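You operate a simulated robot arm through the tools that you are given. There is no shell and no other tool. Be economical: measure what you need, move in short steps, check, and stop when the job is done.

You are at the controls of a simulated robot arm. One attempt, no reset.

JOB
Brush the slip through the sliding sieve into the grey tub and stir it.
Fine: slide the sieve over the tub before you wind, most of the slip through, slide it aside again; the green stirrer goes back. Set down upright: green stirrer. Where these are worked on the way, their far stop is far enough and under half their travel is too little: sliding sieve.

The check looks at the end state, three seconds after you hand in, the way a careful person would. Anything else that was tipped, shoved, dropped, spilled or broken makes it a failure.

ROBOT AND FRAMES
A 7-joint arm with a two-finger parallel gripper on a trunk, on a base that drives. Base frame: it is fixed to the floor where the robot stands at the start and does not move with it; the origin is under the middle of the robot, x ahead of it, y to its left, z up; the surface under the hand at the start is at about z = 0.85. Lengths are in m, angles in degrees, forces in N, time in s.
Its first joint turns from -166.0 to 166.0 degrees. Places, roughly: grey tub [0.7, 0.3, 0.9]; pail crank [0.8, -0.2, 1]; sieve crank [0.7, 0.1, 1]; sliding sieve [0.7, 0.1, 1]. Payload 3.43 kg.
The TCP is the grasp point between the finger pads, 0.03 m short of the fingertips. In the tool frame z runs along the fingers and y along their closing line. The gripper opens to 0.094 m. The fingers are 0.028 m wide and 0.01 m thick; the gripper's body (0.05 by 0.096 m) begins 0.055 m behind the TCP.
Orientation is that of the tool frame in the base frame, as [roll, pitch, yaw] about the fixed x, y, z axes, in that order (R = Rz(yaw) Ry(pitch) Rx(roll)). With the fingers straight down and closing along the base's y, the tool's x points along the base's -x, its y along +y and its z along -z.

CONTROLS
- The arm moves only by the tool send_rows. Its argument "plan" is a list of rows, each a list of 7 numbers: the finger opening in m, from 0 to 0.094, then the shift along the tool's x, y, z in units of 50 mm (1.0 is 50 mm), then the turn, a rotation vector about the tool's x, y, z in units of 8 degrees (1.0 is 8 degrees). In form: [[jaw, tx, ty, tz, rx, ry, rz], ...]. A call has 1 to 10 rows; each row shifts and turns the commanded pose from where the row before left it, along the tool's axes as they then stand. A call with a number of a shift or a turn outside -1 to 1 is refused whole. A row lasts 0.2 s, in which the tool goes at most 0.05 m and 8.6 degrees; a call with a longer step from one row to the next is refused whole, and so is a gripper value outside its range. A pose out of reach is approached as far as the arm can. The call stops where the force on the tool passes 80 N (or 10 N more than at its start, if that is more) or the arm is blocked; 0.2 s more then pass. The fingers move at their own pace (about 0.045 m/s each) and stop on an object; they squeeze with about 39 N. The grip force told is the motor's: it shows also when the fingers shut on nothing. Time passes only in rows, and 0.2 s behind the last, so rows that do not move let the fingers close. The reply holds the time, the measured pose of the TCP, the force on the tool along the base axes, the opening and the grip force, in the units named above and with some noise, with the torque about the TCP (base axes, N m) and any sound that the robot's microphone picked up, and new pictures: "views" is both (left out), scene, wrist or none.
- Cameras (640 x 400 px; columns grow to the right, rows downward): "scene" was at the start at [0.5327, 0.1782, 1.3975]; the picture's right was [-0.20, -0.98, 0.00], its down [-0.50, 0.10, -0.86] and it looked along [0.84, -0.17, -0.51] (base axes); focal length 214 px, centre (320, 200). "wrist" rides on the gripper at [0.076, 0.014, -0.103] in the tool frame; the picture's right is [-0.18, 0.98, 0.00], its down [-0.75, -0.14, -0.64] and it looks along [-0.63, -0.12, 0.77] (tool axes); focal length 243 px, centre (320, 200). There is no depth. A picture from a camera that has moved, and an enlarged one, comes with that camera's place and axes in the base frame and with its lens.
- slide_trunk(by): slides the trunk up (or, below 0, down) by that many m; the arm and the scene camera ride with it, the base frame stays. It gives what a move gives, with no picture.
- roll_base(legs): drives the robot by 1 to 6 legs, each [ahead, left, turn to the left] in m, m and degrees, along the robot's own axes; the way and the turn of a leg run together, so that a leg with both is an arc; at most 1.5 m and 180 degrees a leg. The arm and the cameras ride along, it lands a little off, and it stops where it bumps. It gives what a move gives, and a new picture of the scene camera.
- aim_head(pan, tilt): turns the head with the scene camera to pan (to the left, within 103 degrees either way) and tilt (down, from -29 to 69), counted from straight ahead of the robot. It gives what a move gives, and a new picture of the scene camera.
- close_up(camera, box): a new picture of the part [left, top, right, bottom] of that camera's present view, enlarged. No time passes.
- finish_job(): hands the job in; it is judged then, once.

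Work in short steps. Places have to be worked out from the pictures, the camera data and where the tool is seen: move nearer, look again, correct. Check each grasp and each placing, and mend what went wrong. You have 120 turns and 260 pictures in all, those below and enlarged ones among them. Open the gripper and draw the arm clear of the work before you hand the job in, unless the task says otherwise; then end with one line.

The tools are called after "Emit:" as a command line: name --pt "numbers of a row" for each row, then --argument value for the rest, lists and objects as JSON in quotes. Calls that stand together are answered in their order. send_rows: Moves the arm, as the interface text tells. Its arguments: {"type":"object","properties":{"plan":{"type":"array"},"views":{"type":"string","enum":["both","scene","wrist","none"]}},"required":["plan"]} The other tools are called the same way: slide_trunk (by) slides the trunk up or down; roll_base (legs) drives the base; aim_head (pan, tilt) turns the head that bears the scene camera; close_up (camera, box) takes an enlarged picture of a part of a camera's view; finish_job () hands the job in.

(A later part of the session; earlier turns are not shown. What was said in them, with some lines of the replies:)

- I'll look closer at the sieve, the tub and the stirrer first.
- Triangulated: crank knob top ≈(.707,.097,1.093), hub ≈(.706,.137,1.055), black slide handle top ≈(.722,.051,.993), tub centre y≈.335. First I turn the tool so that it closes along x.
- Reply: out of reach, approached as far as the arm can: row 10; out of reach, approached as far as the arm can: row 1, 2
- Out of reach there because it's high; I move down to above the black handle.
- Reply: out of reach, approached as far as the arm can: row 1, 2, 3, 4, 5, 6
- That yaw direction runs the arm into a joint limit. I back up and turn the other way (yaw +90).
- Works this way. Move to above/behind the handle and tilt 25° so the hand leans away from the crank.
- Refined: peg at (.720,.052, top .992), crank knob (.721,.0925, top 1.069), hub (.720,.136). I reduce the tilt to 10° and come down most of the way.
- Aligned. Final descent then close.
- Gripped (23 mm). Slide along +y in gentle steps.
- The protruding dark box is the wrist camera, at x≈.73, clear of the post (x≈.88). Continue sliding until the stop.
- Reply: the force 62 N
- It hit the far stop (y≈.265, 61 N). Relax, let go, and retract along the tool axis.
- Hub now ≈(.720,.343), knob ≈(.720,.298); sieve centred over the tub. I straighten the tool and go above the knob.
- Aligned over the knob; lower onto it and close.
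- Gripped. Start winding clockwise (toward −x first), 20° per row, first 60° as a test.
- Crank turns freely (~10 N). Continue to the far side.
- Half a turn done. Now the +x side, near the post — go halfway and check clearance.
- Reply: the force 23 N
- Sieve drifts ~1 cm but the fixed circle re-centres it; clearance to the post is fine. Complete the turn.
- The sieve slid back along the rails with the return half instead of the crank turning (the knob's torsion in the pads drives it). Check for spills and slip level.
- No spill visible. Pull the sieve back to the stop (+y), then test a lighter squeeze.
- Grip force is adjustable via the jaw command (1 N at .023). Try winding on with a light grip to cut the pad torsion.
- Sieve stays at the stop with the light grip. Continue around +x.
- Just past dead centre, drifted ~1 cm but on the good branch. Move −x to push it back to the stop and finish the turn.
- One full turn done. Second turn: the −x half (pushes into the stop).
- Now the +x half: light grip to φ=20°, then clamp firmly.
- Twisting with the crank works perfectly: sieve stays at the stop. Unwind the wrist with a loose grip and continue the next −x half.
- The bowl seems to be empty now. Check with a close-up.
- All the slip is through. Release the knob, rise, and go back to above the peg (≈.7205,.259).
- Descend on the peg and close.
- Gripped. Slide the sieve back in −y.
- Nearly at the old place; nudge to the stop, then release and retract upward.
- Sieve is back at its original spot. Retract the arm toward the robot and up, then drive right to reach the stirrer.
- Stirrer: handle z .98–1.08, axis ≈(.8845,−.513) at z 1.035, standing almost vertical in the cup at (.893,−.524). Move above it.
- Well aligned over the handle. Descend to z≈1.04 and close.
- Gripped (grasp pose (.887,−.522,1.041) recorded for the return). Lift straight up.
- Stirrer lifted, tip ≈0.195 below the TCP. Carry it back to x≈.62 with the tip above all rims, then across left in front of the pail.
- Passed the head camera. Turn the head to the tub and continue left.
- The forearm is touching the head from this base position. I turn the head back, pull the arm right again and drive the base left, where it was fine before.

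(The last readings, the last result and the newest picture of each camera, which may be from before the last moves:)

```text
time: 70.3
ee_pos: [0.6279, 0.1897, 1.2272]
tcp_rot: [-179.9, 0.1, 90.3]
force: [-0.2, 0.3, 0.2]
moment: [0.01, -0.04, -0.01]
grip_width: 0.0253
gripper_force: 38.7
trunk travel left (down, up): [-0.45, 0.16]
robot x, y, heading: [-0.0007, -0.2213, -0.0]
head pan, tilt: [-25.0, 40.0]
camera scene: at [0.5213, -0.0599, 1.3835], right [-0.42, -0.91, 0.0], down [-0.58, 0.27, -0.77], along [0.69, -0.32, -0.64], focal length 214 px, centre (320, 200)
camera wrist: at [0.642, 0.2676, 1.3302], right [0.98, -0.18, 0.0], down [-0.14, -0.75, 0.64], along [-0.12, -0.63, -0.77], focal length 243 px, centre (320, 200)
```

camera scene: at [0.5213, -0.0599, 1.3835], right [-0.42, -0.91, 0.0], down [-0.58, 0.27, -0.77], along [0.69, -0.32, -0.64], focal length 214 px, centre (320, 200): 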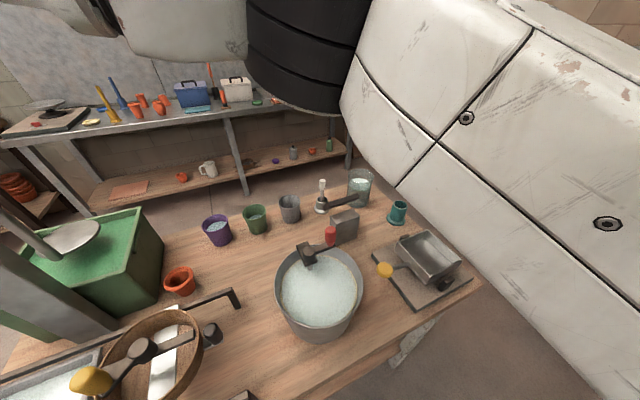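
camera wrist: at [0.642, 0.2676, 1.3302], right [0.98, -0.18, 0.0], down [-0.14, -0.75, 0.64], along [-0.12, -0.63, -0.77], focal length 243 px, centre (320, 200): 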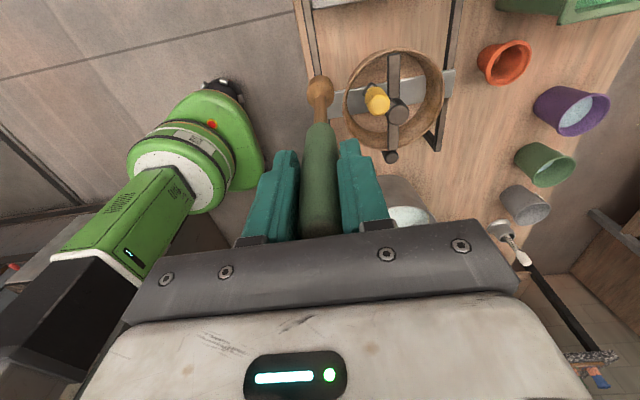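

Emit:
send_rows --pt "0.01 -0.7 0 0 0 0 0" --pt "0.01 -0.7 0 0 0 0 0" --views "none"

Emit:
roll_base --legs '[[0, 0.22, 0]]'

Emit:
aim_head --pan -5 --tilt 50

```text
time: 70.9
ee_pos: [0.6315, 0.12, 1.2254]
tcp_rot: [-179.9, 0.1, 90.2]
force: [0.3, -0.1, -0.8]
moment: [-0.02, -0.04, 0.0]
grip_width: 0.0253
gripper_force: 39.1
trunk travel left (down, up): [-0.45, 0.16]
robot x, y, heading: [0.0023, -0.2234, 0.2]
head pan, tilt: [-25.0, 40.0]
```

```text
time: 72.6
ee_pos: [0.6317, 0.3374, 1.224]
tcp_rot: [180.0, 0.1, 89.8]
force: [-0.2, 0.3, 0.0]
moment: [0.01, -0.01, 0.05]
grip_width: 0.0252
gripper_force: 39.2
trunk travel left (down, up): [-0.45, 0.16]
robot x, y, heading: [-0.0007, -0.0009, -0.3]
head pan, tilt: [-25.0, 40.0]
camera scene: at [0.5225, 0.1564, 1.3836], right [-0.43, -0.9, 0.0], down [-0.58, 0.27, -0.77], along [0.69, -0.33, -0.64], focal length 214 px, centre (320, 200)
```

scene: 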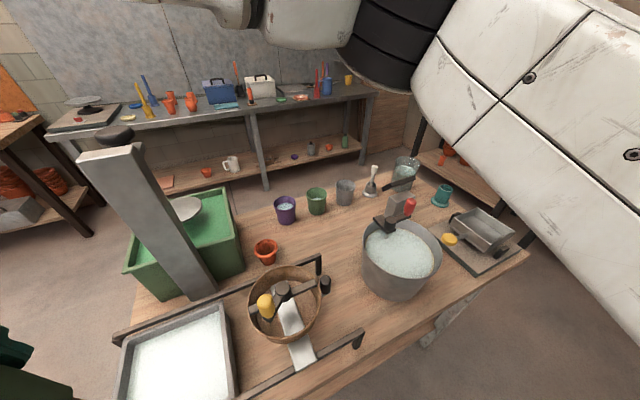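

```text
time: 73.5
ee_pos: [0.6329, 0.336, 1.2249]
tcp_rot: [-179.9, 0.1, 89.8]
force: [-0.8, 0.2, -1.1]
moment: [-0.03, 0.02, -0.01]
grip_width: 0.0256
gripper_force: 39.0
trunk travel left (down, up): [-0.45, 0.16]
robot x, y, heading: [-0.0001, -0.0015, -0.2]
head pan, tilt: [-5.0, 50.0]
camera scene: at [0.5223, 0.1857, 1.3694], right [-0.09, -1.0, 0.0], down [-0.76, 0.07, -0.64], along [0.64, -0.06, -0.77], focal length 214 px, centre (320, 200)
```

scene: 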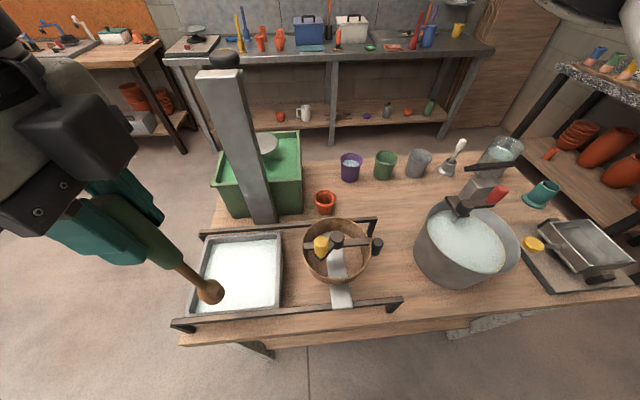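

The tip hovers over the tub's near edge; tub inner centre ≈(.72,.34). Move to the centre, then lower gently.

Emit:
send_rows --pt "0.01 0.04 0.58 0 0 0 0" --pt "0.01 0.04 0.58 0 0 0 0" --pt "0.01 0 0.58 0 0 0 0" --pt "0.01 0 0 0.5 0 0 0" --pt "0.01 0 0 0.6 0 0 0" --pt "0.01 0 0 0.6 0 0 0" --pt "0.01 0 0 0.5 0 0 0" --pt "0.01 0 0 0.3 0 0 0" --views "both"

Emit:
close_up --camera "scene" --box '[150, 180, 350, 330]'

```text
time: 75.2
ee_pos: [0.7197, 0.3413, 1.1004]
tcp_rot: [-179.9, 0.0, 89.8]
force: [0.3, 0.5, -0.1]
moment: [-0.01, 0.02, -0.01]
grip_width: 0.0256
gripper_force: 39.2
trunk travel left (down, up): [-0.45, 0.16]
robot x, y, heading: [0.0053, -0.0028, -0.4]
head pan, tilt: [-5.0, 50.0]
camera scene: at [0.5223, 0.1857, 1.3694], right [-0.09, -1.0, 0.0], down [-0.76, 0.07, -0.64], along [0.64, -0.06, -0.77], focal length 214 px, centre (320, 200)
camera wrist: at [0.7346, 0.4176, 1.2028], right [0.98, -0.19, 0.0], down [-0.14, -0.75, 0.64], along [-0.12, -0.63, -0.77], focal length 243 px, centre (320, 200)
```

scene: 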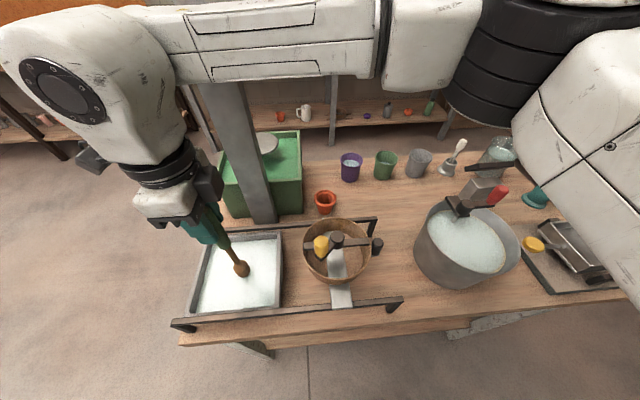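
wrist: 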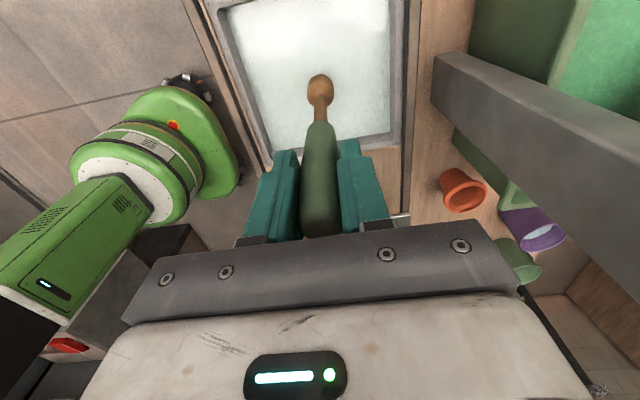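

```text
2.67 times, centred on (250, 255) of scene
camera zoom: at [0.5223, 0.1857, 1.3694], right [-0.09, -1.0, 0.0], down [-0.76, 0.07, -0.64], along [0.64, -0.06, -0.77], focal length 572 px, centre (507, 53)
```

zoom: 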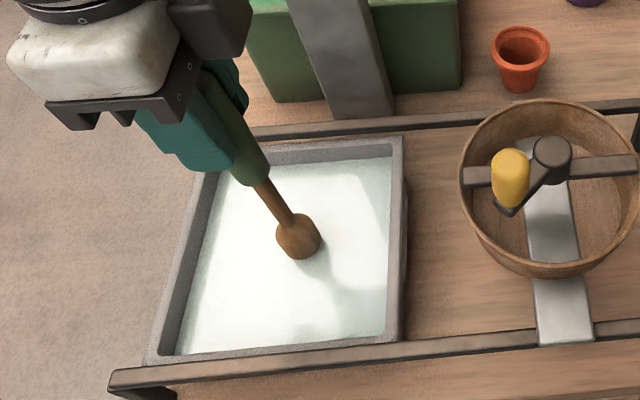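

Tip is just above the surface. Lower in small steps.

Emit:
send_rows --pt "0.01 0 0 0.15 0 0 0" --pt "0.01 0 0 0.15 0 0 0" --pt "0.01 0 0 0.1 0 0 0" --views "none"

Emit:
close_up --camera "scene" --box '[150, 180, 350, 330]'

Emit:
close_up --camera "wrist" --box '[200, 0, 420, 160]'

```text
time: 76.0
ee_pos: [0.7207, 0.3396, 1.0806]
tcp_rot: [-179.9, 0.1, 89.8]
force: [0.4, -0.5, -1.3]
moment: [-0.06, 0.03, -0.02]
grip_width: 0.0256
gripper_force: 38.9
trunk travel left (down, up): [-0.45, 0.16]
robot x, y, heading: [0.0006, -0.0032, -0.1]
head pan, tilt: [-5.0, 50.0]
```

```text
2.67 times, centred on (250, 255) of scene
camera zoom: at [0.5223, 0.1857, 1.3694], right [-0.09, -1.0, 0.0], down [-0.76, 0.07, -0.64], along [0.64, -0.06, -0.77], focal length 572 px, centre (507, 53)
```

zoom: 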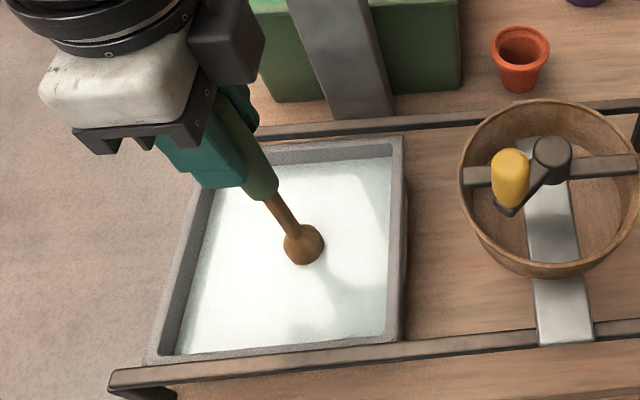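

```text
2.50 times, centred on (310, 80) of wrist
camera zoom: at [0.734, 0.4176, 1.1829], right [0.98, -0.19, 0.0], down [-0.14, -0.75, 0.64], along [-0.12, -0.63, -0.77], focal length 606 px, centre (345, 500)
```

zoom: 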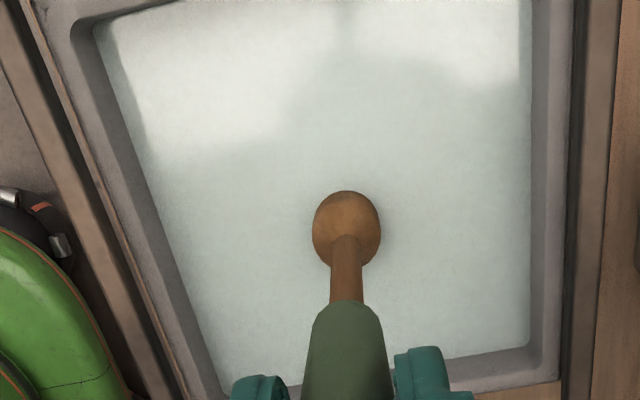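

Emit:
send_rows --pt "0.01 0 0 0.15 0 0 0" --pt "0.01 0 0 0.15 0 0 0" --pt "0.01 0 0 0.1 0 0 0" --views "none"

Emit:
close_up --camera "scene" --box '[150, 180, 350, 330]'

Emit:
close_up --camera "wrist" --box '[200, 0, 420, 160]'

```text
time: 76.8
ee_pos: [0.72, 0.3408, 1.0603]
tcp_rot: [-180.0, 0.0, 89.8]
force: [-0.3, -0.6, 0.1]
moment: [-0.01, 0.03, 0.02]
grip_width: 0.0256
gripper_force: 39.1
trunk travel left (down, up): [-0.45, 0.16]
robot x, y, heading: [0.0012, 0.0002, -0.4]
head pan, tilt: [-5.0, 50.0]
```

```text
2.67 times, centred on (250, 255) of scene
camera zoom: at [0.5223, 0.1857, 1.3694], right [-0.09, -1.0, 0.0], down [-0.76, 0.07, -0.64], along [0.64, -0.06, -0.77], focal length 572 px, centre (507, 53)
```

zoom: 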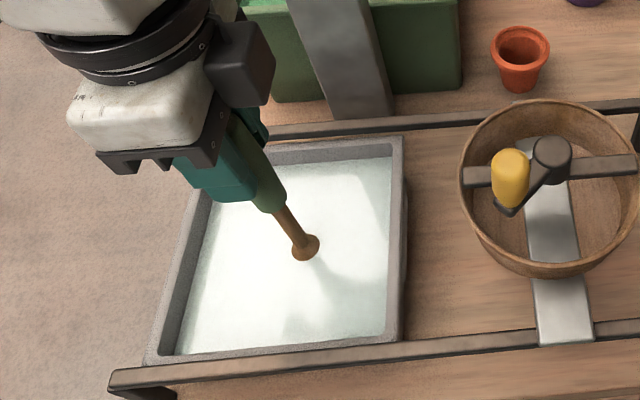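

```text
2.50 times, centred on (310, 80) of wrist
camera zoom: at [0.7342, 0.418, 1.163], right [0.98, -0.19, 0.0], down [-0.14, -0.75, 0.64], along [-0.12, -0.63, -0.77], focal length 606 px, centre (345, 500)
```

zoom: 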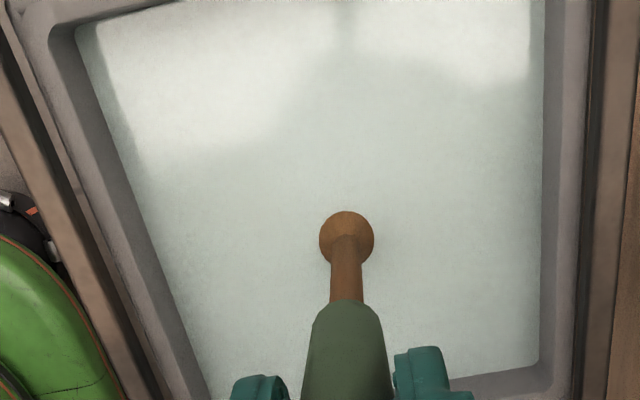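

Paddle is half immersed. Go 6 mm lower, then stir in circles of 30 mm radius.

Emit:
send_rows --pt "0.01 0 0 0.12 0 0 0" --pt "0.01 0 0.3 0 0 0 0" --pt "0.01 0 0.3 0 0 0 0" --views "none"

Emit:
send_rows --pt "0.01 0.3527 -0.1146 0 0 0 0" --pt "0.01 0.2179 -0.3 0 0 0 0" --pt "0.01 0 -0.3708 0 0 0 0" --pt "0.01 -0.2179 -0.3 0 0 0 0" --pt "0.01 -0.3527 -0.1146 0 0 0 0" --pt "0.01 -0.3527 0.1146 0 0 0 0" --pt "0.01 -0.2179 0.3 0 0 0 0" --pt "0.01 0 0.3708 0 0 0 0" --pt "0.01 0.2179 0.3 0 0 0 0" --pt "0.01 0.3527 0.1146 0 0 0 0" --views "both"

```text
time: 77.7
ee_pos: [0.7485, 0.3412, 1.0572]
tcp_rot: [-179.9, -0.1, 89.8]
force: [-8.3, 2.1, 28.4]
moment: [0.19, 1.54, -0.02]
grip_width: 0.0259
gripper_force: 39.2
trunk travel left (down, up): [-0.45, 0.16]
robot x, y, heading: [0.0012, -0.0006, 0.0]
head pan, tilt: [-5.0, 50.0]
```

```text
time: 79.8
ee_pos: [0.7517, 0.3399, 1.0529]
tcp_rot: [-180.0, 0.1, 89.8]
force: [-0.2, 0.0, -0.4]
moment: [0.02, 0.0, -0.01]
grip_width: 0.0248
gripper_force: 39.0
trunk travel left (down, up): [-0.45, 0.16]
robot x, y, heading: [-0.0001, -0.0003, 0.0]
head pan, tilt: [-5.0, 50.0]
camera scene: at [0.5224, 0.1854, 1.3693], right [-0.09, -1.0, 0.0], down [-0.76, 0.07, -0.64], along [0.64, -0.06, -0.77], focal length 214 px, centre (320, 200)
camera wrist: at [0.7651, 0.4173, 1.1561], right [0.98, -0.19, 0.0], down [-0.14, -0.75, 0.64], along [-0.12, -0.63, -0.77], focal length 243 px, centre (320, 200)
```

scene: 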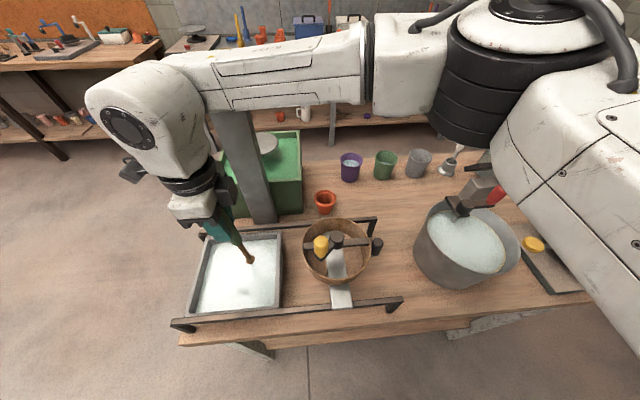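
wrist: 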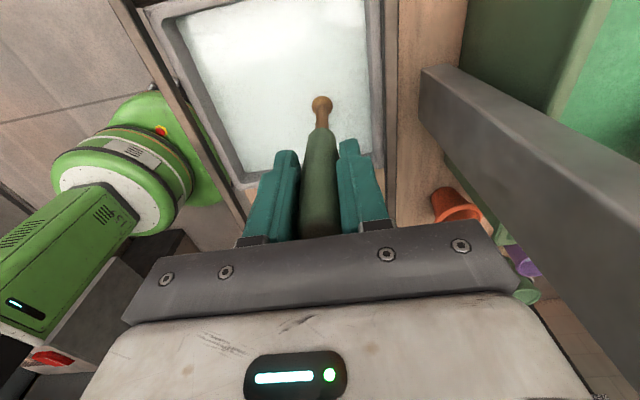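

It touched the bottom briefly; raise ~6 mm and stir three more turns.

Emit:
send_rows --pt "0.01 0 0 -0.1 0 0 0" --views "none"

Emit:
send_rows --pt "0.01 0.3527 -0.1146 0 0 0 0" --pt "0.01 0.2179 -0.3 0 0 0 0" --pt "0.01 0 -0.3708 0 0 0 0" --pt "0.01 -0.2179 -0.3 0 0 0 0" --pt "0.01 -0.3527 -0.1146 0 0 0 0" --pt "0.01 -0.3527 0.1146 0 0 0 0" --pt "0.01 -0.2179 0.3 0 0 0 0" --pt "0.01 0 0.3708 0 0 0 0" --pt "0.01 0.2179 0.3 0 0 0 0" --pt "0.01 0.3527 0.1146 0 0 0 0" --views "none"

Emit:
send_rows --pt "0.01 0.3527 -0.1146 0 0 0 0" --pt "0.01 0.2179 -0.3 0 0 0 0" --pt "0.01 0 -0.3708 0 0 0 0" --pt "0.01 -0.2179 -0.3 0 0 0 0" --pt "0.01 -0.3527 -0.1146 0 0 0 0" --pt "0.01 -0.3527 0.1146 0 0 0 0" --pt "0.01 -0.2179 0.3 0 0 0 0" --pt "0.01 0 0.3708 0 0 0 0" --pt "0.01 0.2179 0.3 0 0 0 0" --pt "0.01 0.3527 0.1146 0 0 0 0" --views "none"

Emit:
send_rows --pt "0.01 0.3527 -0.1146 0 0 0 0" --pt "0.01 0.2179 -0.3 0 0 0 0" --pt "0.01 0 -0.3708 0 0 0 0" --pt "0.01 -0.2179 -0.3 0 0 0 0" --pt "0.01 -0.3527 -0.1146 0 0 0 0" --pt "0.01 -0.3527 0.1146 0 0 0 0" --pt "0.01 -0.2179 0.3 0 0 0 0" --pt "0.01 0 0.3708 0 0 0 0" --pt "0.01 0.2179 0.3 0 0 0 0" --pt "0.01 0.3527 0.1146 0 0 0 0" --views "none"

Emit:
close_up --camera "scene" --box '[150, 180, 350, 330]'

Emit:
close_up --camera "wrist" --box '[150, 0, 450, 240]'

```text
time: 80.2
ee_pos: [0.7507, 0.3403, 1.0588]
tcp_rot: [180.0, 0.1, 89.8]
force: [-0.2, -0.2, -1.0]
moment: [-0.01, 0.03, 0.01]
grip_width: 0.0244
gripper_force: 39.4
trunk travel left (down, up): [-0.45, 0.16]
robot x, y, heading: [0.0017, -0.0012, -0.2]
head pan, tilt: [-5.0, 50.0]
```

```text
time: 82.5
ee_pos: [0.7492, 0.3403, 1.0578]
tcp_rot: [-180.0, 0.1, 89.8]
force: [-0.4, -1.1, -1.3]
moment: [0.0, -0.03, 0.01]
grip_width: 0.024
gripper_force: 38.7
trunk travel left (down, up): [-0.45, 0.16]
robot x, y, heading: [0.0011, -0.0007, -0.3]
head pan, tilt: [-5.0, 50.0]
```

```text
time: 84.7
ee_pos: [0.7502, 0.3404, 1.0575]
tcp_rot: [179.9, 0.1, 89.9]
force: [0.5, -0.4, 0.2]
moment: [0.01, 0.01, -0.04]
grip_width: 0.0228
gripper_force: 39.3
trunk travel left (down, up): [-0.45, 0.16]
robot x, y, heading: [-0.0004, -0.0008, -0.4]
head pan, tilt: [-5.0, 50.0]
```

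```text
time: 86.8
ee_pos: [0.7499, 0.3399, 1.0586]
tcp_rot: [180.0, 0.1, 89.8]
force: [-0.7, -0.3, -0.5]
moment: [0.0, 0.01, -0.01]
grip_width: 0.0226
gripper_force: 38.9
trunk travel left (down, up): [-0.45, 0.16]
robot x, y, heading: [0.0022, 0.0011, -0.3]
head pan, tilt: [-5.0, 50.0]
```

```text
2.67 times, centred on (250, 255) of scene
camera zoom: at [0.5224, 0.1854, 1.3694], right [-0.09, -1.0, 0.0], down [-0.76, 0.07, -0.64], along [0.64, -0.06, -0.77], focal length 572 px, centre (507, 53)
```

zoom: 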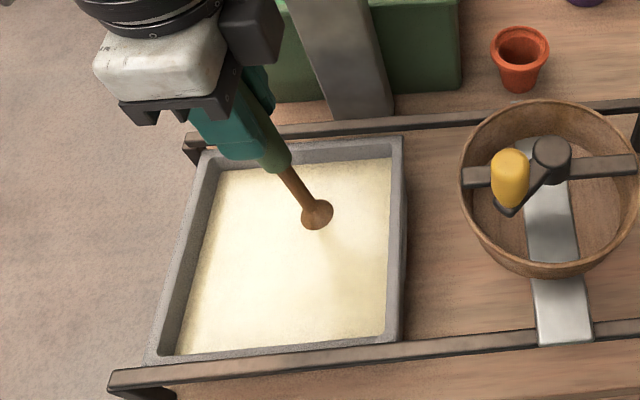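

```text
1.67 times, centred on (300, 120) of wrist
camera zoom: at [0.7638, 0.4178, 1.1617], right [0.98, -0.19, 0.0], down [-0.14, -0.75, 0.64], along [-0.12, -0.63, -0.77], focal length 404 px, centre (353, 333)
```

zoom: 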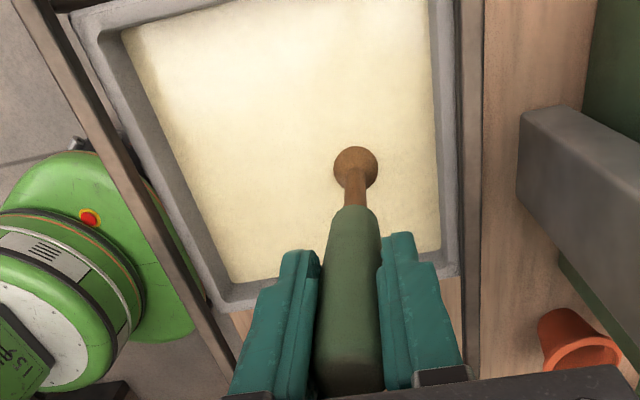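

The tub turned an even cream. One more turn for good measure, return to centre, lift out.

Emit:
send_rows --pt "0.0 0.3527 -0.1146 0 0 0 0" --pt "0.0 0.2179 -0.3 0 0 0 0" --pt "0.0 0 -0.3708 0 0 0 0" --pt "0.0 -0.2179 -0.3 0 0 0 0" --pt "0.0 -0.3527 -0.1146 0 0 0 0" --pt "0.0 -0.3527 0.1146 0 0 0 0" --pt "0.0 -0.2179 0.3 0 0 0 0" --pt "0.0 0 0.3708 0 0 0 0" --pt "0.0 0.2179 0.3 0 0 0 0" --pt "0.0 0.3527 0.1146 0 0 0 0" --views "none"

Emit:
send_rows --pt "0.0 0 -0.3 0 0 0 0" --pt "0.0 0 -0.3 0 0 0 0" --pt "0.0 0 0 -0.3 0 0 0" --pt "0.0 0 0 -0.4 0 0 0" --pt "0.0 0 0 -0.5 0 0 0" --pt "0.0 0 0 -0.6 0 0 0" --pt "0.0 0 0 -0.7 0 0 0" --pt "0.0 0 0 -0.7 0 0 0" --pt "0.0 0 0 -0.2 0 0 0" --pt "0.0 0 0 0 0 0 0" --views "both"

```text
time: 89.0
ee_pos: [0.7511, 0.3412, 1.0577]
tcp_rot: [180.0, 0.2, 89.8]
force: [0.1, -1.3, -0.8]
moment: [0.01, 0.02, 0.0]
grip_width: 0.0223
gripper_force: 38.6
trunk travel left (down, up): [-0.45, 0.16]
robot x, y, heading: [-0.0006, 0.0004, -0.3]
head pan, tilt: [-5.0, 50.0]
```

```text
time: 91.2
ee_pos: [0.7199, 0.341, 1.2296]
tcp_rot: [-180.0, 0.1, 89.9]
force: [-0.9, -0.8, -0.9]
moment: [0.0, -0.01, 0.0]
grip_width: 0.0222
gripper_force: 38.2
trunk travel left (down, up): [-0.45, 0.16]
robot x, y, heading: [-0.0031, -0.0021, -0.4]
head pan, tilt: [-5.0, 50.0]
camera scene: at [0.5223, 0.1857, 1.3694], right [-0.09, -1.0, 0.0], down [-0.76, 0.07, -0.64], along [0.64, -0.06, -0.77], focal length 214 px, centre (320, 200)
camera wrist: at [0.7342, 0.4182, 1.3329], right [0.98, -0.19, 0.0], down [-0.14, -0.75, 0.64], along [-0.12, -0.63, -0.77], focal length 243 px, centre (320, 200)
```

scene: 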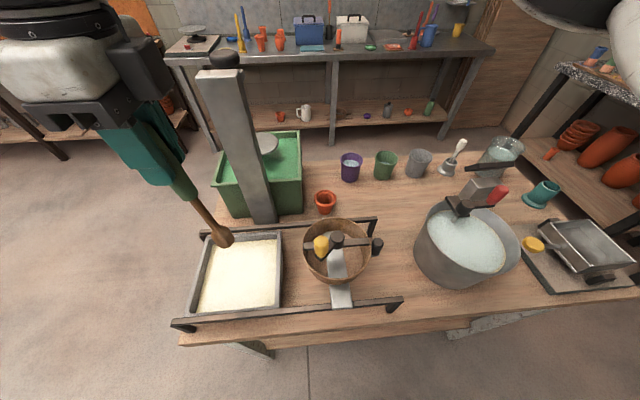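
wrist: 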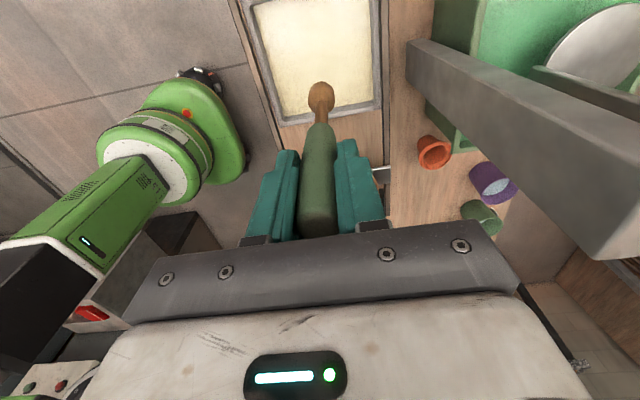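

Stirred and lifted; stirrer held upright. Back to x≈.63, drive right again.

Emit:
send_rows --pt "0.0 -0.2 -0.6 0 0 0 0" --pt "0.0 -0.2 -0.6 0 0 0 0" --pt "0.0 -0.2 -0.6 0 0 0 0" --views "none"

Emit:
aim_head --pan -25 --tilt 40

Emit:
roll_base --legs '[[0, -0.22, 0]]'

```text
time: 92.0
ee_pos: [0.6308, 0.3102, 1.2297]
tcp_rot: [-179.9, 0.1, 89.8]
force: [0.5, -0.4, -1.2]
moment: [0.0, 0.01, -0.02]
grip_width: 0.0226
gripper_force: 39.3
trunk travel left (down, up): [-0.45, 0.16]
robot x, y, heading: [-0.0014, -0.0015, -0.4]
head pan, tilt: [-5.0, 50.0]
```

```text
time: 92.9
ee_pos: [0.6309, 0.3106, 1.2286]
tcp_rot: [-179.9, 0.1, 89.8]
force: [0.0, 0.3, -1.2]
moment: [0.01, -0.01, 0.0]
grip_width: 0.0227
gripper_force: 38.7
trunk travel left (down, up): [-0.45, 0.16]
robot x, y, heading: [0.0003, -0.0002, -0.4]
head pan, tilt: [-25.0, 40.0]
camera scene: at [0.5225, 0.1565, 1.3835], right [-0.43, -0.91, 0.0], down [-0.58, 0.27, -0.77], along [0.69, -0.33, -0.64], focal length 214 px, centre (320, 200)
```

scene: 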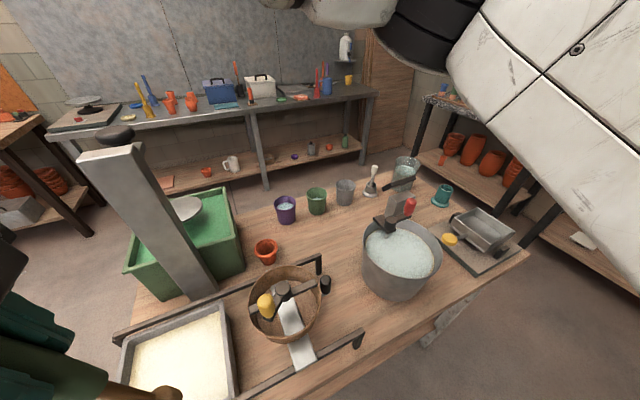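

```text
time: 94.6
ee_pos: [0.6287, 0.091, 1.2283]
tcp_rot: [-179.9, 0.1, 90.0]
force: [0.6, 0.6, -1.5]
moment: [0.01, 0.01, 0.0]
grip_width: 0.0224
gripper_force: 39.4
trunk travel left (down, up): [-0.45, 0.16]
robot x, y, heading: [-0.0006, -0.2185, -0.1]
head pan, tilt: [-25.0, 40.0]
camera scene: at [0.5215, -0.0622, 1.3835], right [-0.42, -0.91, 0.0], down [-0.58, 0.27, -0.77], along [0.69, -0.32, -0.64], focal length 214 px, centre (320, 200)
```

scene: 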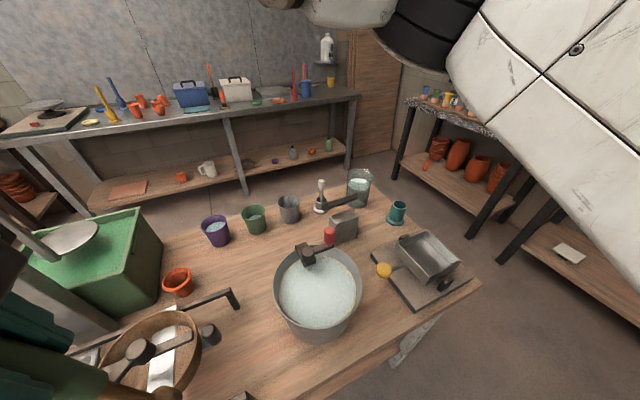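

Emit:
send_rows --pt "0.0 -0.6 -0.1 0 0 0 0" --pt "0.0 -0.85 0 0 0 0 0" --pt "0.0 -0.85 0 0 0 0 0" --pt "0.0 -0.85 0 0 0 0 0" --pt "0.0 -0.85 0 0 0 0 0" --pt "0.0 -0.85 0 0 0 0 0" --pt "0.0 -0.85 0 0 0 0 0" --pt "0.0 -0.85 0 0 0 0 0" --views "none"

Emit:
send_rows --pt "0.0 -0.8 0 0 0 0 0" --pt "0.0 -0.85 0 0 0 0 0" --pt "0.0 -0.85 0 0 0 0 0" --pt "0.0 -0.85 0 0 0 0 0" --pt "0.0 -0.85 0 0 0 0 0" --pt "0.0 -0.85 0 0 0 0 0" --pt "0.0 -0.6 0 0 0 0 0" --views "none"

Emit:
send_rows --pt "0.0 0 0.7 0 0 0 0" --pt "0.0 0 0.85 0 0 0 0" --pt "0.0 0 0.85 0 0 0 0" --pt "0.0 0 0.85 0 0 0 0" --pt "0.0 0 0.85 0 0 0 0" --pt "0.0 0 0.85 0 0 0 0" --pt "0.0 0 0.3 0.3 0 0 0" --pt "0.0 0 0 0.3 0 0 0" --views "both"

```text
time: 96.4
ee_pos: [0.6233, -0.2358, 1.2304]
tcp_rot: [-180.0, 0.2, 90.1]
force: [0.0, -0.1, -1.3]
moment: [0.0, 0.01, -0.01]
grip_width: 0.0223
gripper_force: 39.0
trunk travel left (down, up): [-0.45, 0.16]
robot x, y, heading: [-0.0027, -0.2237, -0.1]
head pan, tilt: [-25.0, 40.0]
```

```text
time: 98.0
ee_pos: [0.6236, -0.5181, 1.2297]
tcp_rot: [-179.9, 0.1, 90.1]
force: [0.9, 0.3, -1.1]
moment: [0.02, -0.02, -0.01]
grip_width: 0.0221
gripper_force: 39.0
trunk travel left (down, up): [-0.45, 0.16]
robot x, y, heading: [-0.0014, -0.2249, 0.1]
head pan, tilt: [-25.0, 40.0]
```

```text
time: 99.8
ee_pos: [0.8865, -0.5174, 1.1982]
tcp_rot: [-179.9, 0.1, 90.0]
force: [0.7, 0.6, -0.8]
moment: [0.0, -0.02, -0.03]
grip_width: 0.0226
gripper_force: 39.3
trunk travel left (down, up): [-0.45, 0.16]
robot x, y, heading: [0.0016, -0.223, -0.1]
head pan, tilt: [-25.0, 40.0]
camera scene: at [0.5215, -0.0625, 1.3836], right [-0.42, -0.91, 0.0], down [-0.58, 0.27, -0.77], along [0.69, -0.32, -0.64], focal length 214 px, centre (320, 200)
camera wrist: at [0.9001, -0.441, 1.3017], right [0.98, -0.18, 0.0], down [-0.14, -0.75, 0.64], along [-0.12, -0.63, -0.77], focal length 243 px, centre (320, 200)
```

scene: 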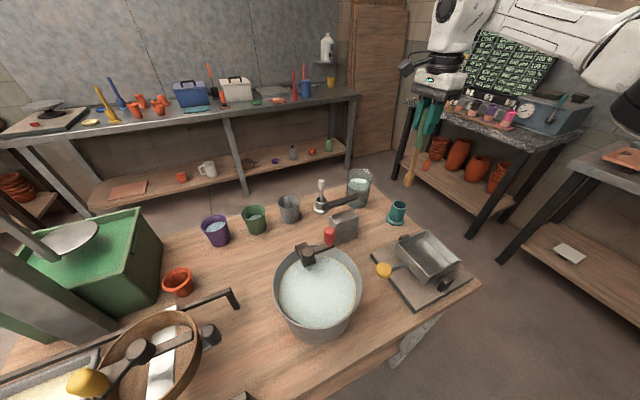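
wrist: 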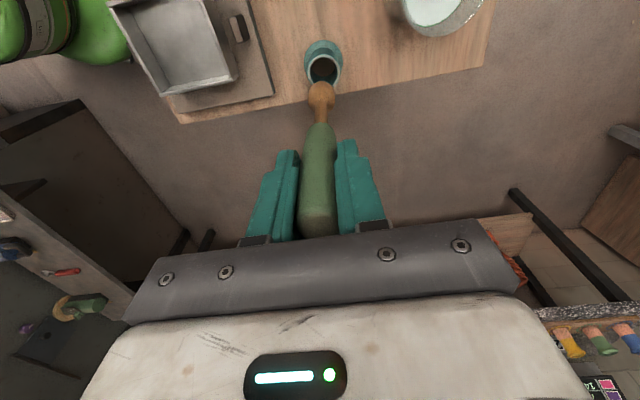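

Emit:
close_up --camera "wrist" --box '[250, 20, 400, 130]'

Emit:
close_up --camera "scene" --box '[360, 90, 480, 240]'

```text
3.64 times, centred on (325, 75) of wrist
camera zoom: at [0.9001, -0.441, 1.3017], right [0.98, -0.18, 0.0], down [-0.14, -0.75, 0.64], along [-0.12, -0.63, -0.77], focal length 882 px, centre (302, 654)
```

zoom: 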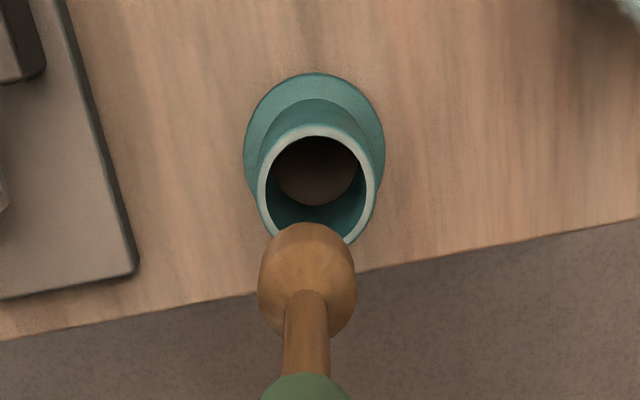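

```text
2.67 times, centred on (420, 165) of scene
camera zoom: at [0.5215, -0.0625, 1.3836], right [-0.42, -0.91, 0.0], down [-0.58, 0.27, -0.77], along [0.69, -0.32, -0.64], focal length 572 px, centre (53, 293)
```

zoom: 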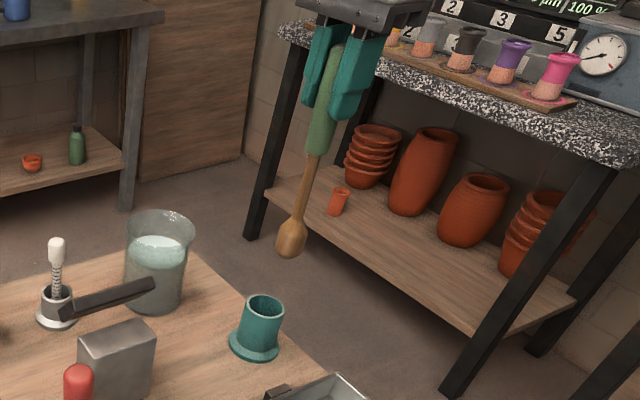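

Bulge centre ≈(.886,−.524), cup rim centre ≈(.890,−.521, z .921). Correct by (+4,+3) mm and lower until the tip is at the rim.

Emit:
send_rows --pt "0.0 0.06 0.08 0.3 0 0 0" --pt "0.0 0 0 0.5 0 0 0" --pt "0.0 0 0 0.5 0 0 0" --pt "0.0 0 0 0.1 0 0 0" --views "none"

Emit:
close_up --camera "wrist" --box '[250, 20, 400, 130]'

Emit:
close_up --camera "scene" --box '[360, 130, 450, 240]'

```text
time: 100.8
ee_pos: [0.8896, -0.5152, 1.1295]
tcp_rot: [-179.9, 0.2, 90.0]
force: [-0.4, 0.1, -0.4]
moment: [-0.01, 0.0, -0.05]
grip_width: 0.0224
gripper_force: 38.9
trunk travel left (down, up): [-0.45, 0.16]
robot x, y, heading: [-0.0026, -0.219, -0.0]
head pan, tilt: [-25.0, 40.0]
```

```text
3.64 times, centred on (325, 75) of wrist
camera zoom: at [0.9045, -0.4372, 1.2324], right [0.98, -0.18, 0.0], down [-0.14, -0.75, 0.64], along [-0.12, -0.63, -0.77], focal length 882 px, centre (302, 654)
```

zoom: 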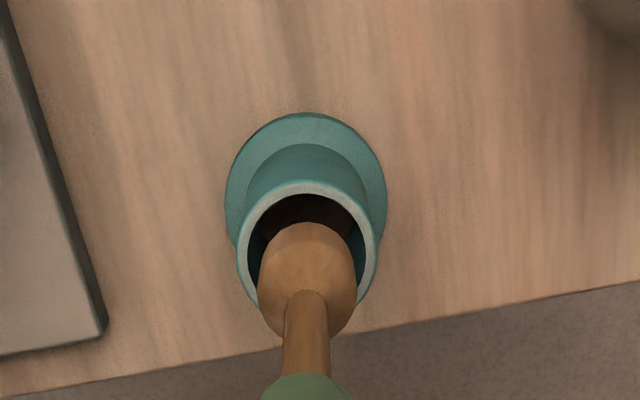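

```text
3.64 times, centred on (405, 185) of scene
camera zoom: at [0.5216, -0.0626, 1.3836], right [-0.42, -0.91, 0.0], down [-0.58, 0.27, -0.77], along [0.69, -0.32, -0.64], focal length 780 px, centre (11, 254)
```

zoom: 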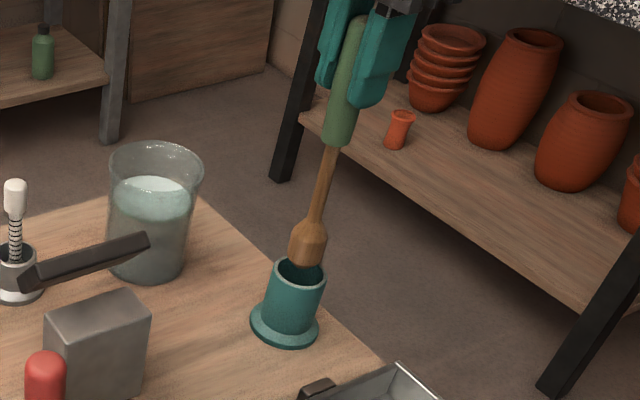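

Aligned at the rim. Lower gently into the cup.

Emit:
send_rows --pt "0.0 0 0 0.25 0 0 0" --pt "0.0 0 0 0.25 0 0 0" --pt "0.0 0 0 0.25 0 0 0" --pt "0.0 0 0 0.25 0 0 0" --views "none"

Emit:
close_up --camera "wrist" --box '[250, 20, 400, 130]'

Emit:
close_up --camera "scene" --box '[360, 130, 450, 240]'

```text
time: 101.8
ee_pos: [0.8902, -0.5146, 1.0802]
tcp_rot: [-179.9, 0.1, 90.1]
force: [-0.4, -0.5, -1.2]
moment: [0.02, 0.0, -0.03]
grip_width: 0.0226
gripper_force: 38.6
trunk travel left (down, up): [-0.45, 0.16]
robot x, y, heading: [0.0, -0.2224, 0.1]
head pan, tilt: [-25.0, 40.0]
```

```text
3.64 times, centred on (325, 75) of wrist
camera zoom: at [0.9051, -0.4376, 1.1824], right [0.98, -0.18, 0.0], down [-0.14, -0.75, 0.64], along [-0.12, -0.63, -0.77], focal length 882 px, centre (302, 654)
```

zoom: 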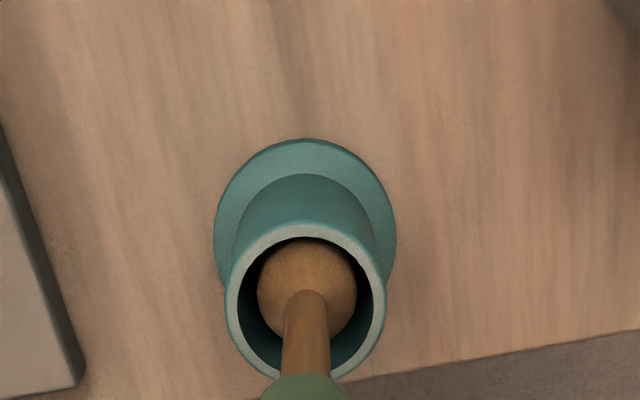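

```text
3.64 times, centred on (405, 185) of scene
camera zoom: at [0.5215, -0.0625, 1.3836], right [-0.42, -0.91, 0.0], down [-0.58, 0.27, -0.77], along [0.69, -0.32, -0.64], focal length 780 px, centre (11, 254)
```

zoom: 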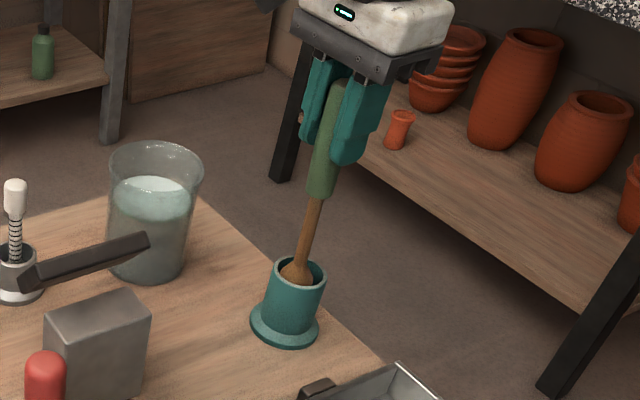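

Inside the cup. Continue down until it touches the bottom (expected TCP ≈1.03–1.04).

Emit:
send_rows --pt "0.0 0 0 0.25 0 0 0" --pt "0.0 0 0 0.25 0 0 0" --pt "0.0 0 0 0.15 0 0 0" --views "none"

Emit:
close_up --camera "scene" --box '[360, 130, 450, 240]'

```text
time: 102.6
ee_pos: [0.8909, -0.5157, 1.0496]
tcp_rot: [179.9, 0.1, 90.0]
force: [-0.6, 0.1, 16.3]
moment: [0.1, 0.27, 0.02]
grip_width: 0.0225
gripper_force: 39.5
trunk travel left (down, up): [-0.45, 0.16]
robot x, y, heading: [0.0015, -0.2224, -0.0]
head pan, tilt: [-25.0, 40.0]
```

```text
3.64 times, centred on (405, 185) of scene
camera zoom: at [0.5209, -0.0624, 1.3842], right [-0.42, -0.91, 0.0], down [-0.58, 0.27, -0.77], along [0.69, -0.32, -0.64], focal length 780 px, centre (11, 254)
```

zoom: 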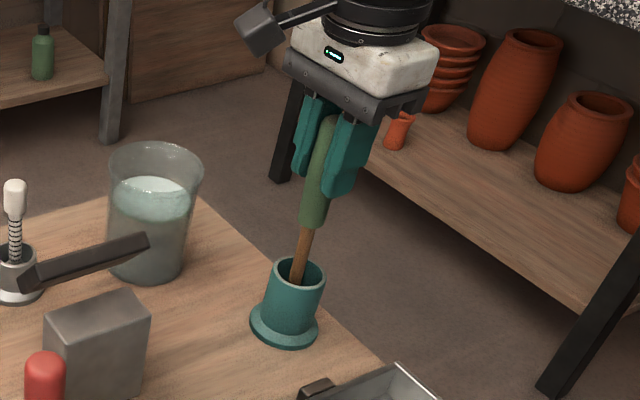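

Bottomed (16 N; same exposed stick length as before). Relieve slightly and release.

Emit:
send_rows --pt "0.0 0 0 -0.04 0 0 0" --pt "0.04 0 0 0 0 0 0" --pt "0.06 0 0 0 0 0 0" --pt "0.08 0 0 0 0 0 0" --pt "0.08 0 0 0 0 0 0" --views "both"

```text
time: 103.8
ee_pos: [0.8903, -0.5157, 1.0493]
tcp_rot: [-180.0, 0.1, 90.0]
force: [-0.3, -0.9, -0.4]
moment: [-0.01, -0.05, -0.01]
grip_width: 0.0798
gripper_force: 0.2
trunk travel left (down, up): [-0.45, 0.16]
robot x, y, heading: [0.0011, -0.222, 0.1]
head pan, tilt: [-25.0, 40.0]
camera scene: at [0.5215, -0.0625, 1.3836], right [-0.42, -0.91, 0.0], down [-0.58, 0.27, -0.77], along [0.69, -0.32, -0.64], focal length 214 px, centre (320, 200)
camera wrist: at [0.9041, -0.4384, 1.1515], right [0.98, -0.18, 0.0], down [-0.14, -0.75, 0.64], along [-0.12, -0.63, -0.77], focal length 243 px, centre (320, 200)
```

scene: 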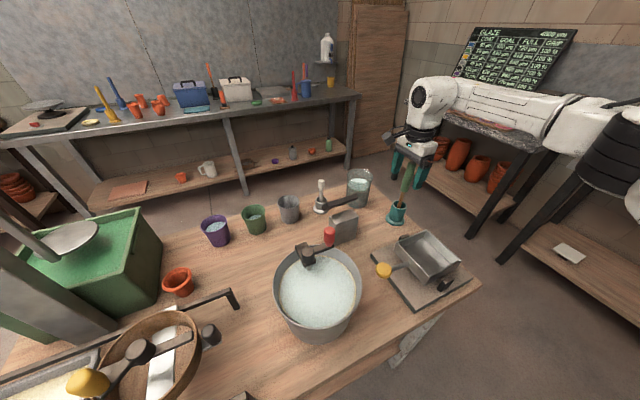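
wrist: 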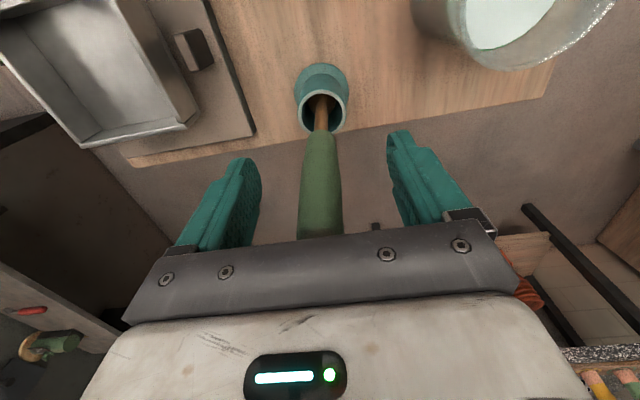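

It stands on its own. Withdraw straight up and then back.

Emit:
send_rows --pt "0.08 0 0 -0.4 0 0 0" --pt "0.08 0 0 -0.7 0 0 0" --pt "0.08 0 0 -0.8 0 0 0" --pt "0.08 0 0 -0.8 0 0 0" --pt "0.08 0 0 -0.6 0 0 0" --views "none"

Emit:
send_rows --pt "0.08 0 -0.6 0 0 0 0" --pt "0.08 0 -0.9 0 0 0 0" --pt "0.08 0 -0.9 0 0 0 0" --pt "0.08 0 -0.9 0 0 0 0" --pt "0.08 0 -0.9 0 0 0 0" --pt "0.08 0 -0.9 0 0 0 0" --views "scene"

Emit:
close_up --camera "scene" --box '[340, 130, 480, 240]'

Emit:
aim_head --pan 3 --tilt 50

```text
time: 105.0
ee_pos: [0.8919, -0.5147, 1.2143]
tcp_rot: [179.9, -0.1, 90.1]
force: [0.6, 0.1, -0.3]
moment: [0.01, 0.0, 0.0]
grip_width: 0.0799
gripper_force: 0.1
trunk travel left (down, up): [-0.45, 0.16]
robot x, y, heading: [-0.0009, -0.2231, 0.2]
head pan, tilt: [-25.0, 40.0]
```

```text
time: 106.4
ee_pos: [0.6341, -0.516, 1.2126]
tcp_rot: [179.9, 0.2, 90.1]
force: [1.0, 0.6, 0.1]
moment: [0.01, 0.0, 0.02]
grip_width: 0.0799
gripper_force: 0.0
trunk travel left (down, up): [-0.45, 0.16]
robot x, y, heading: [-0.0008, -0.223, -0.2]
head pan, tilt: [-25.0, 40.0]
camera scene: at [0.5215, -0.0623, 1.3836], right [-0.42, -0.91, 0.0], down [-0.58, 0.27, -0.77], along [0.69, -0.32, -0.64], focal length 214 px, centre (320, 200)
```

scene: 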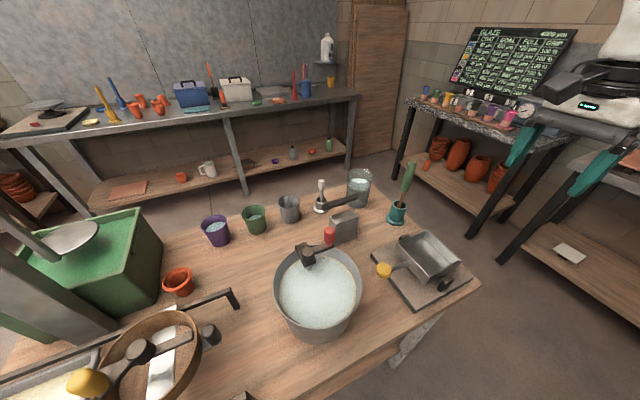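

```text
3.64 times, centred on (410, 185) of scene
camera zoom: at [0.5215, -0.0623, 1.3836], right [-0.42, -0.91, 0.0], down [-0.58, 0.27, -0.77], along [0.69, -0.32, -0.64], focal length 780 px, centre (-7, 254)
```

zoom: 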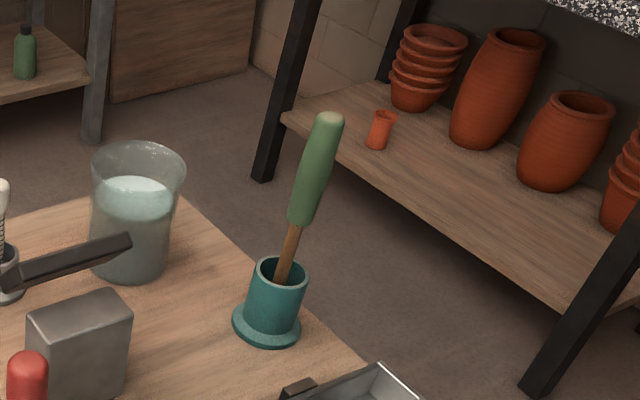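

```text
time: 107.3
ee_pos: [0.6333, -0.5164, 1.2134]
tcp_rot: [180.0, 0.0, 89.9]
force: [0.0, -0.3, -0.9]
moment: [0.0, -0.01, 0.0]
grip_width: 0.0803
gripper_force: 0.1
trunk travel left (down, up): [-0.45, 0.16]
robot x, y, heading: [-0.0023, -0.2213, 0.0]
head pan, tilt: [3.0, 50.0]
camera scene: at [0.5212, -0.0227, 1.3695], right [0.05, -1.0, 0.0], down [-0.76, -0.04, -0.64], along [0.64, 0.03, -0.77], focal length 214 px, centre (320, 200)
```

scene: 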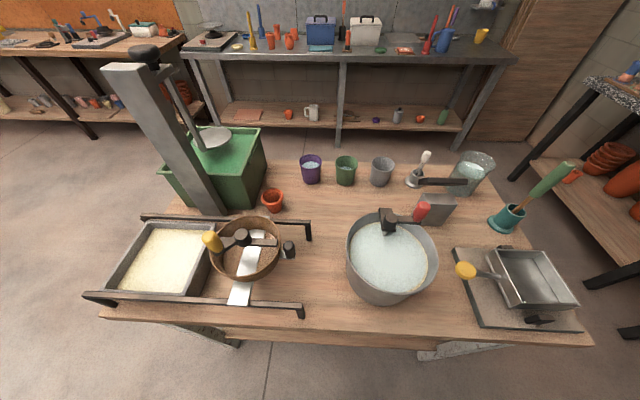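

Everything in place; last check of the table for spills.

Emit:
close_up --camera "scene" --box '[80, 190, 330, 330]'

```text
2.56 times, centred on (205, 260) of scene
camera zoom: at [0.5212, -0.0227, 1.3695], right [0.05, -1.0, 0.0], down [-0.76, -0.04, -0.64], along [0.64, 0.03, -0.77], focal length 549 px, centre (614, 46)
```

zoom: 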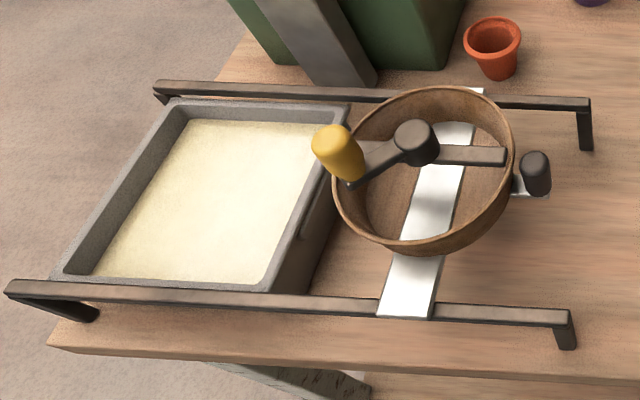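

Clean: sieve empty and set aside, tub evenly mixed, stirrer in its cup, gripper open and clear. Handing in.

Emit:
finish_job

```text
The job is handed in.
```

The slip was all brushed through the sieve into the grey tub and stirred to an even cream. The sieve is slid aside again, the green stirrer stands upright back in its cup, and I saw no spills.
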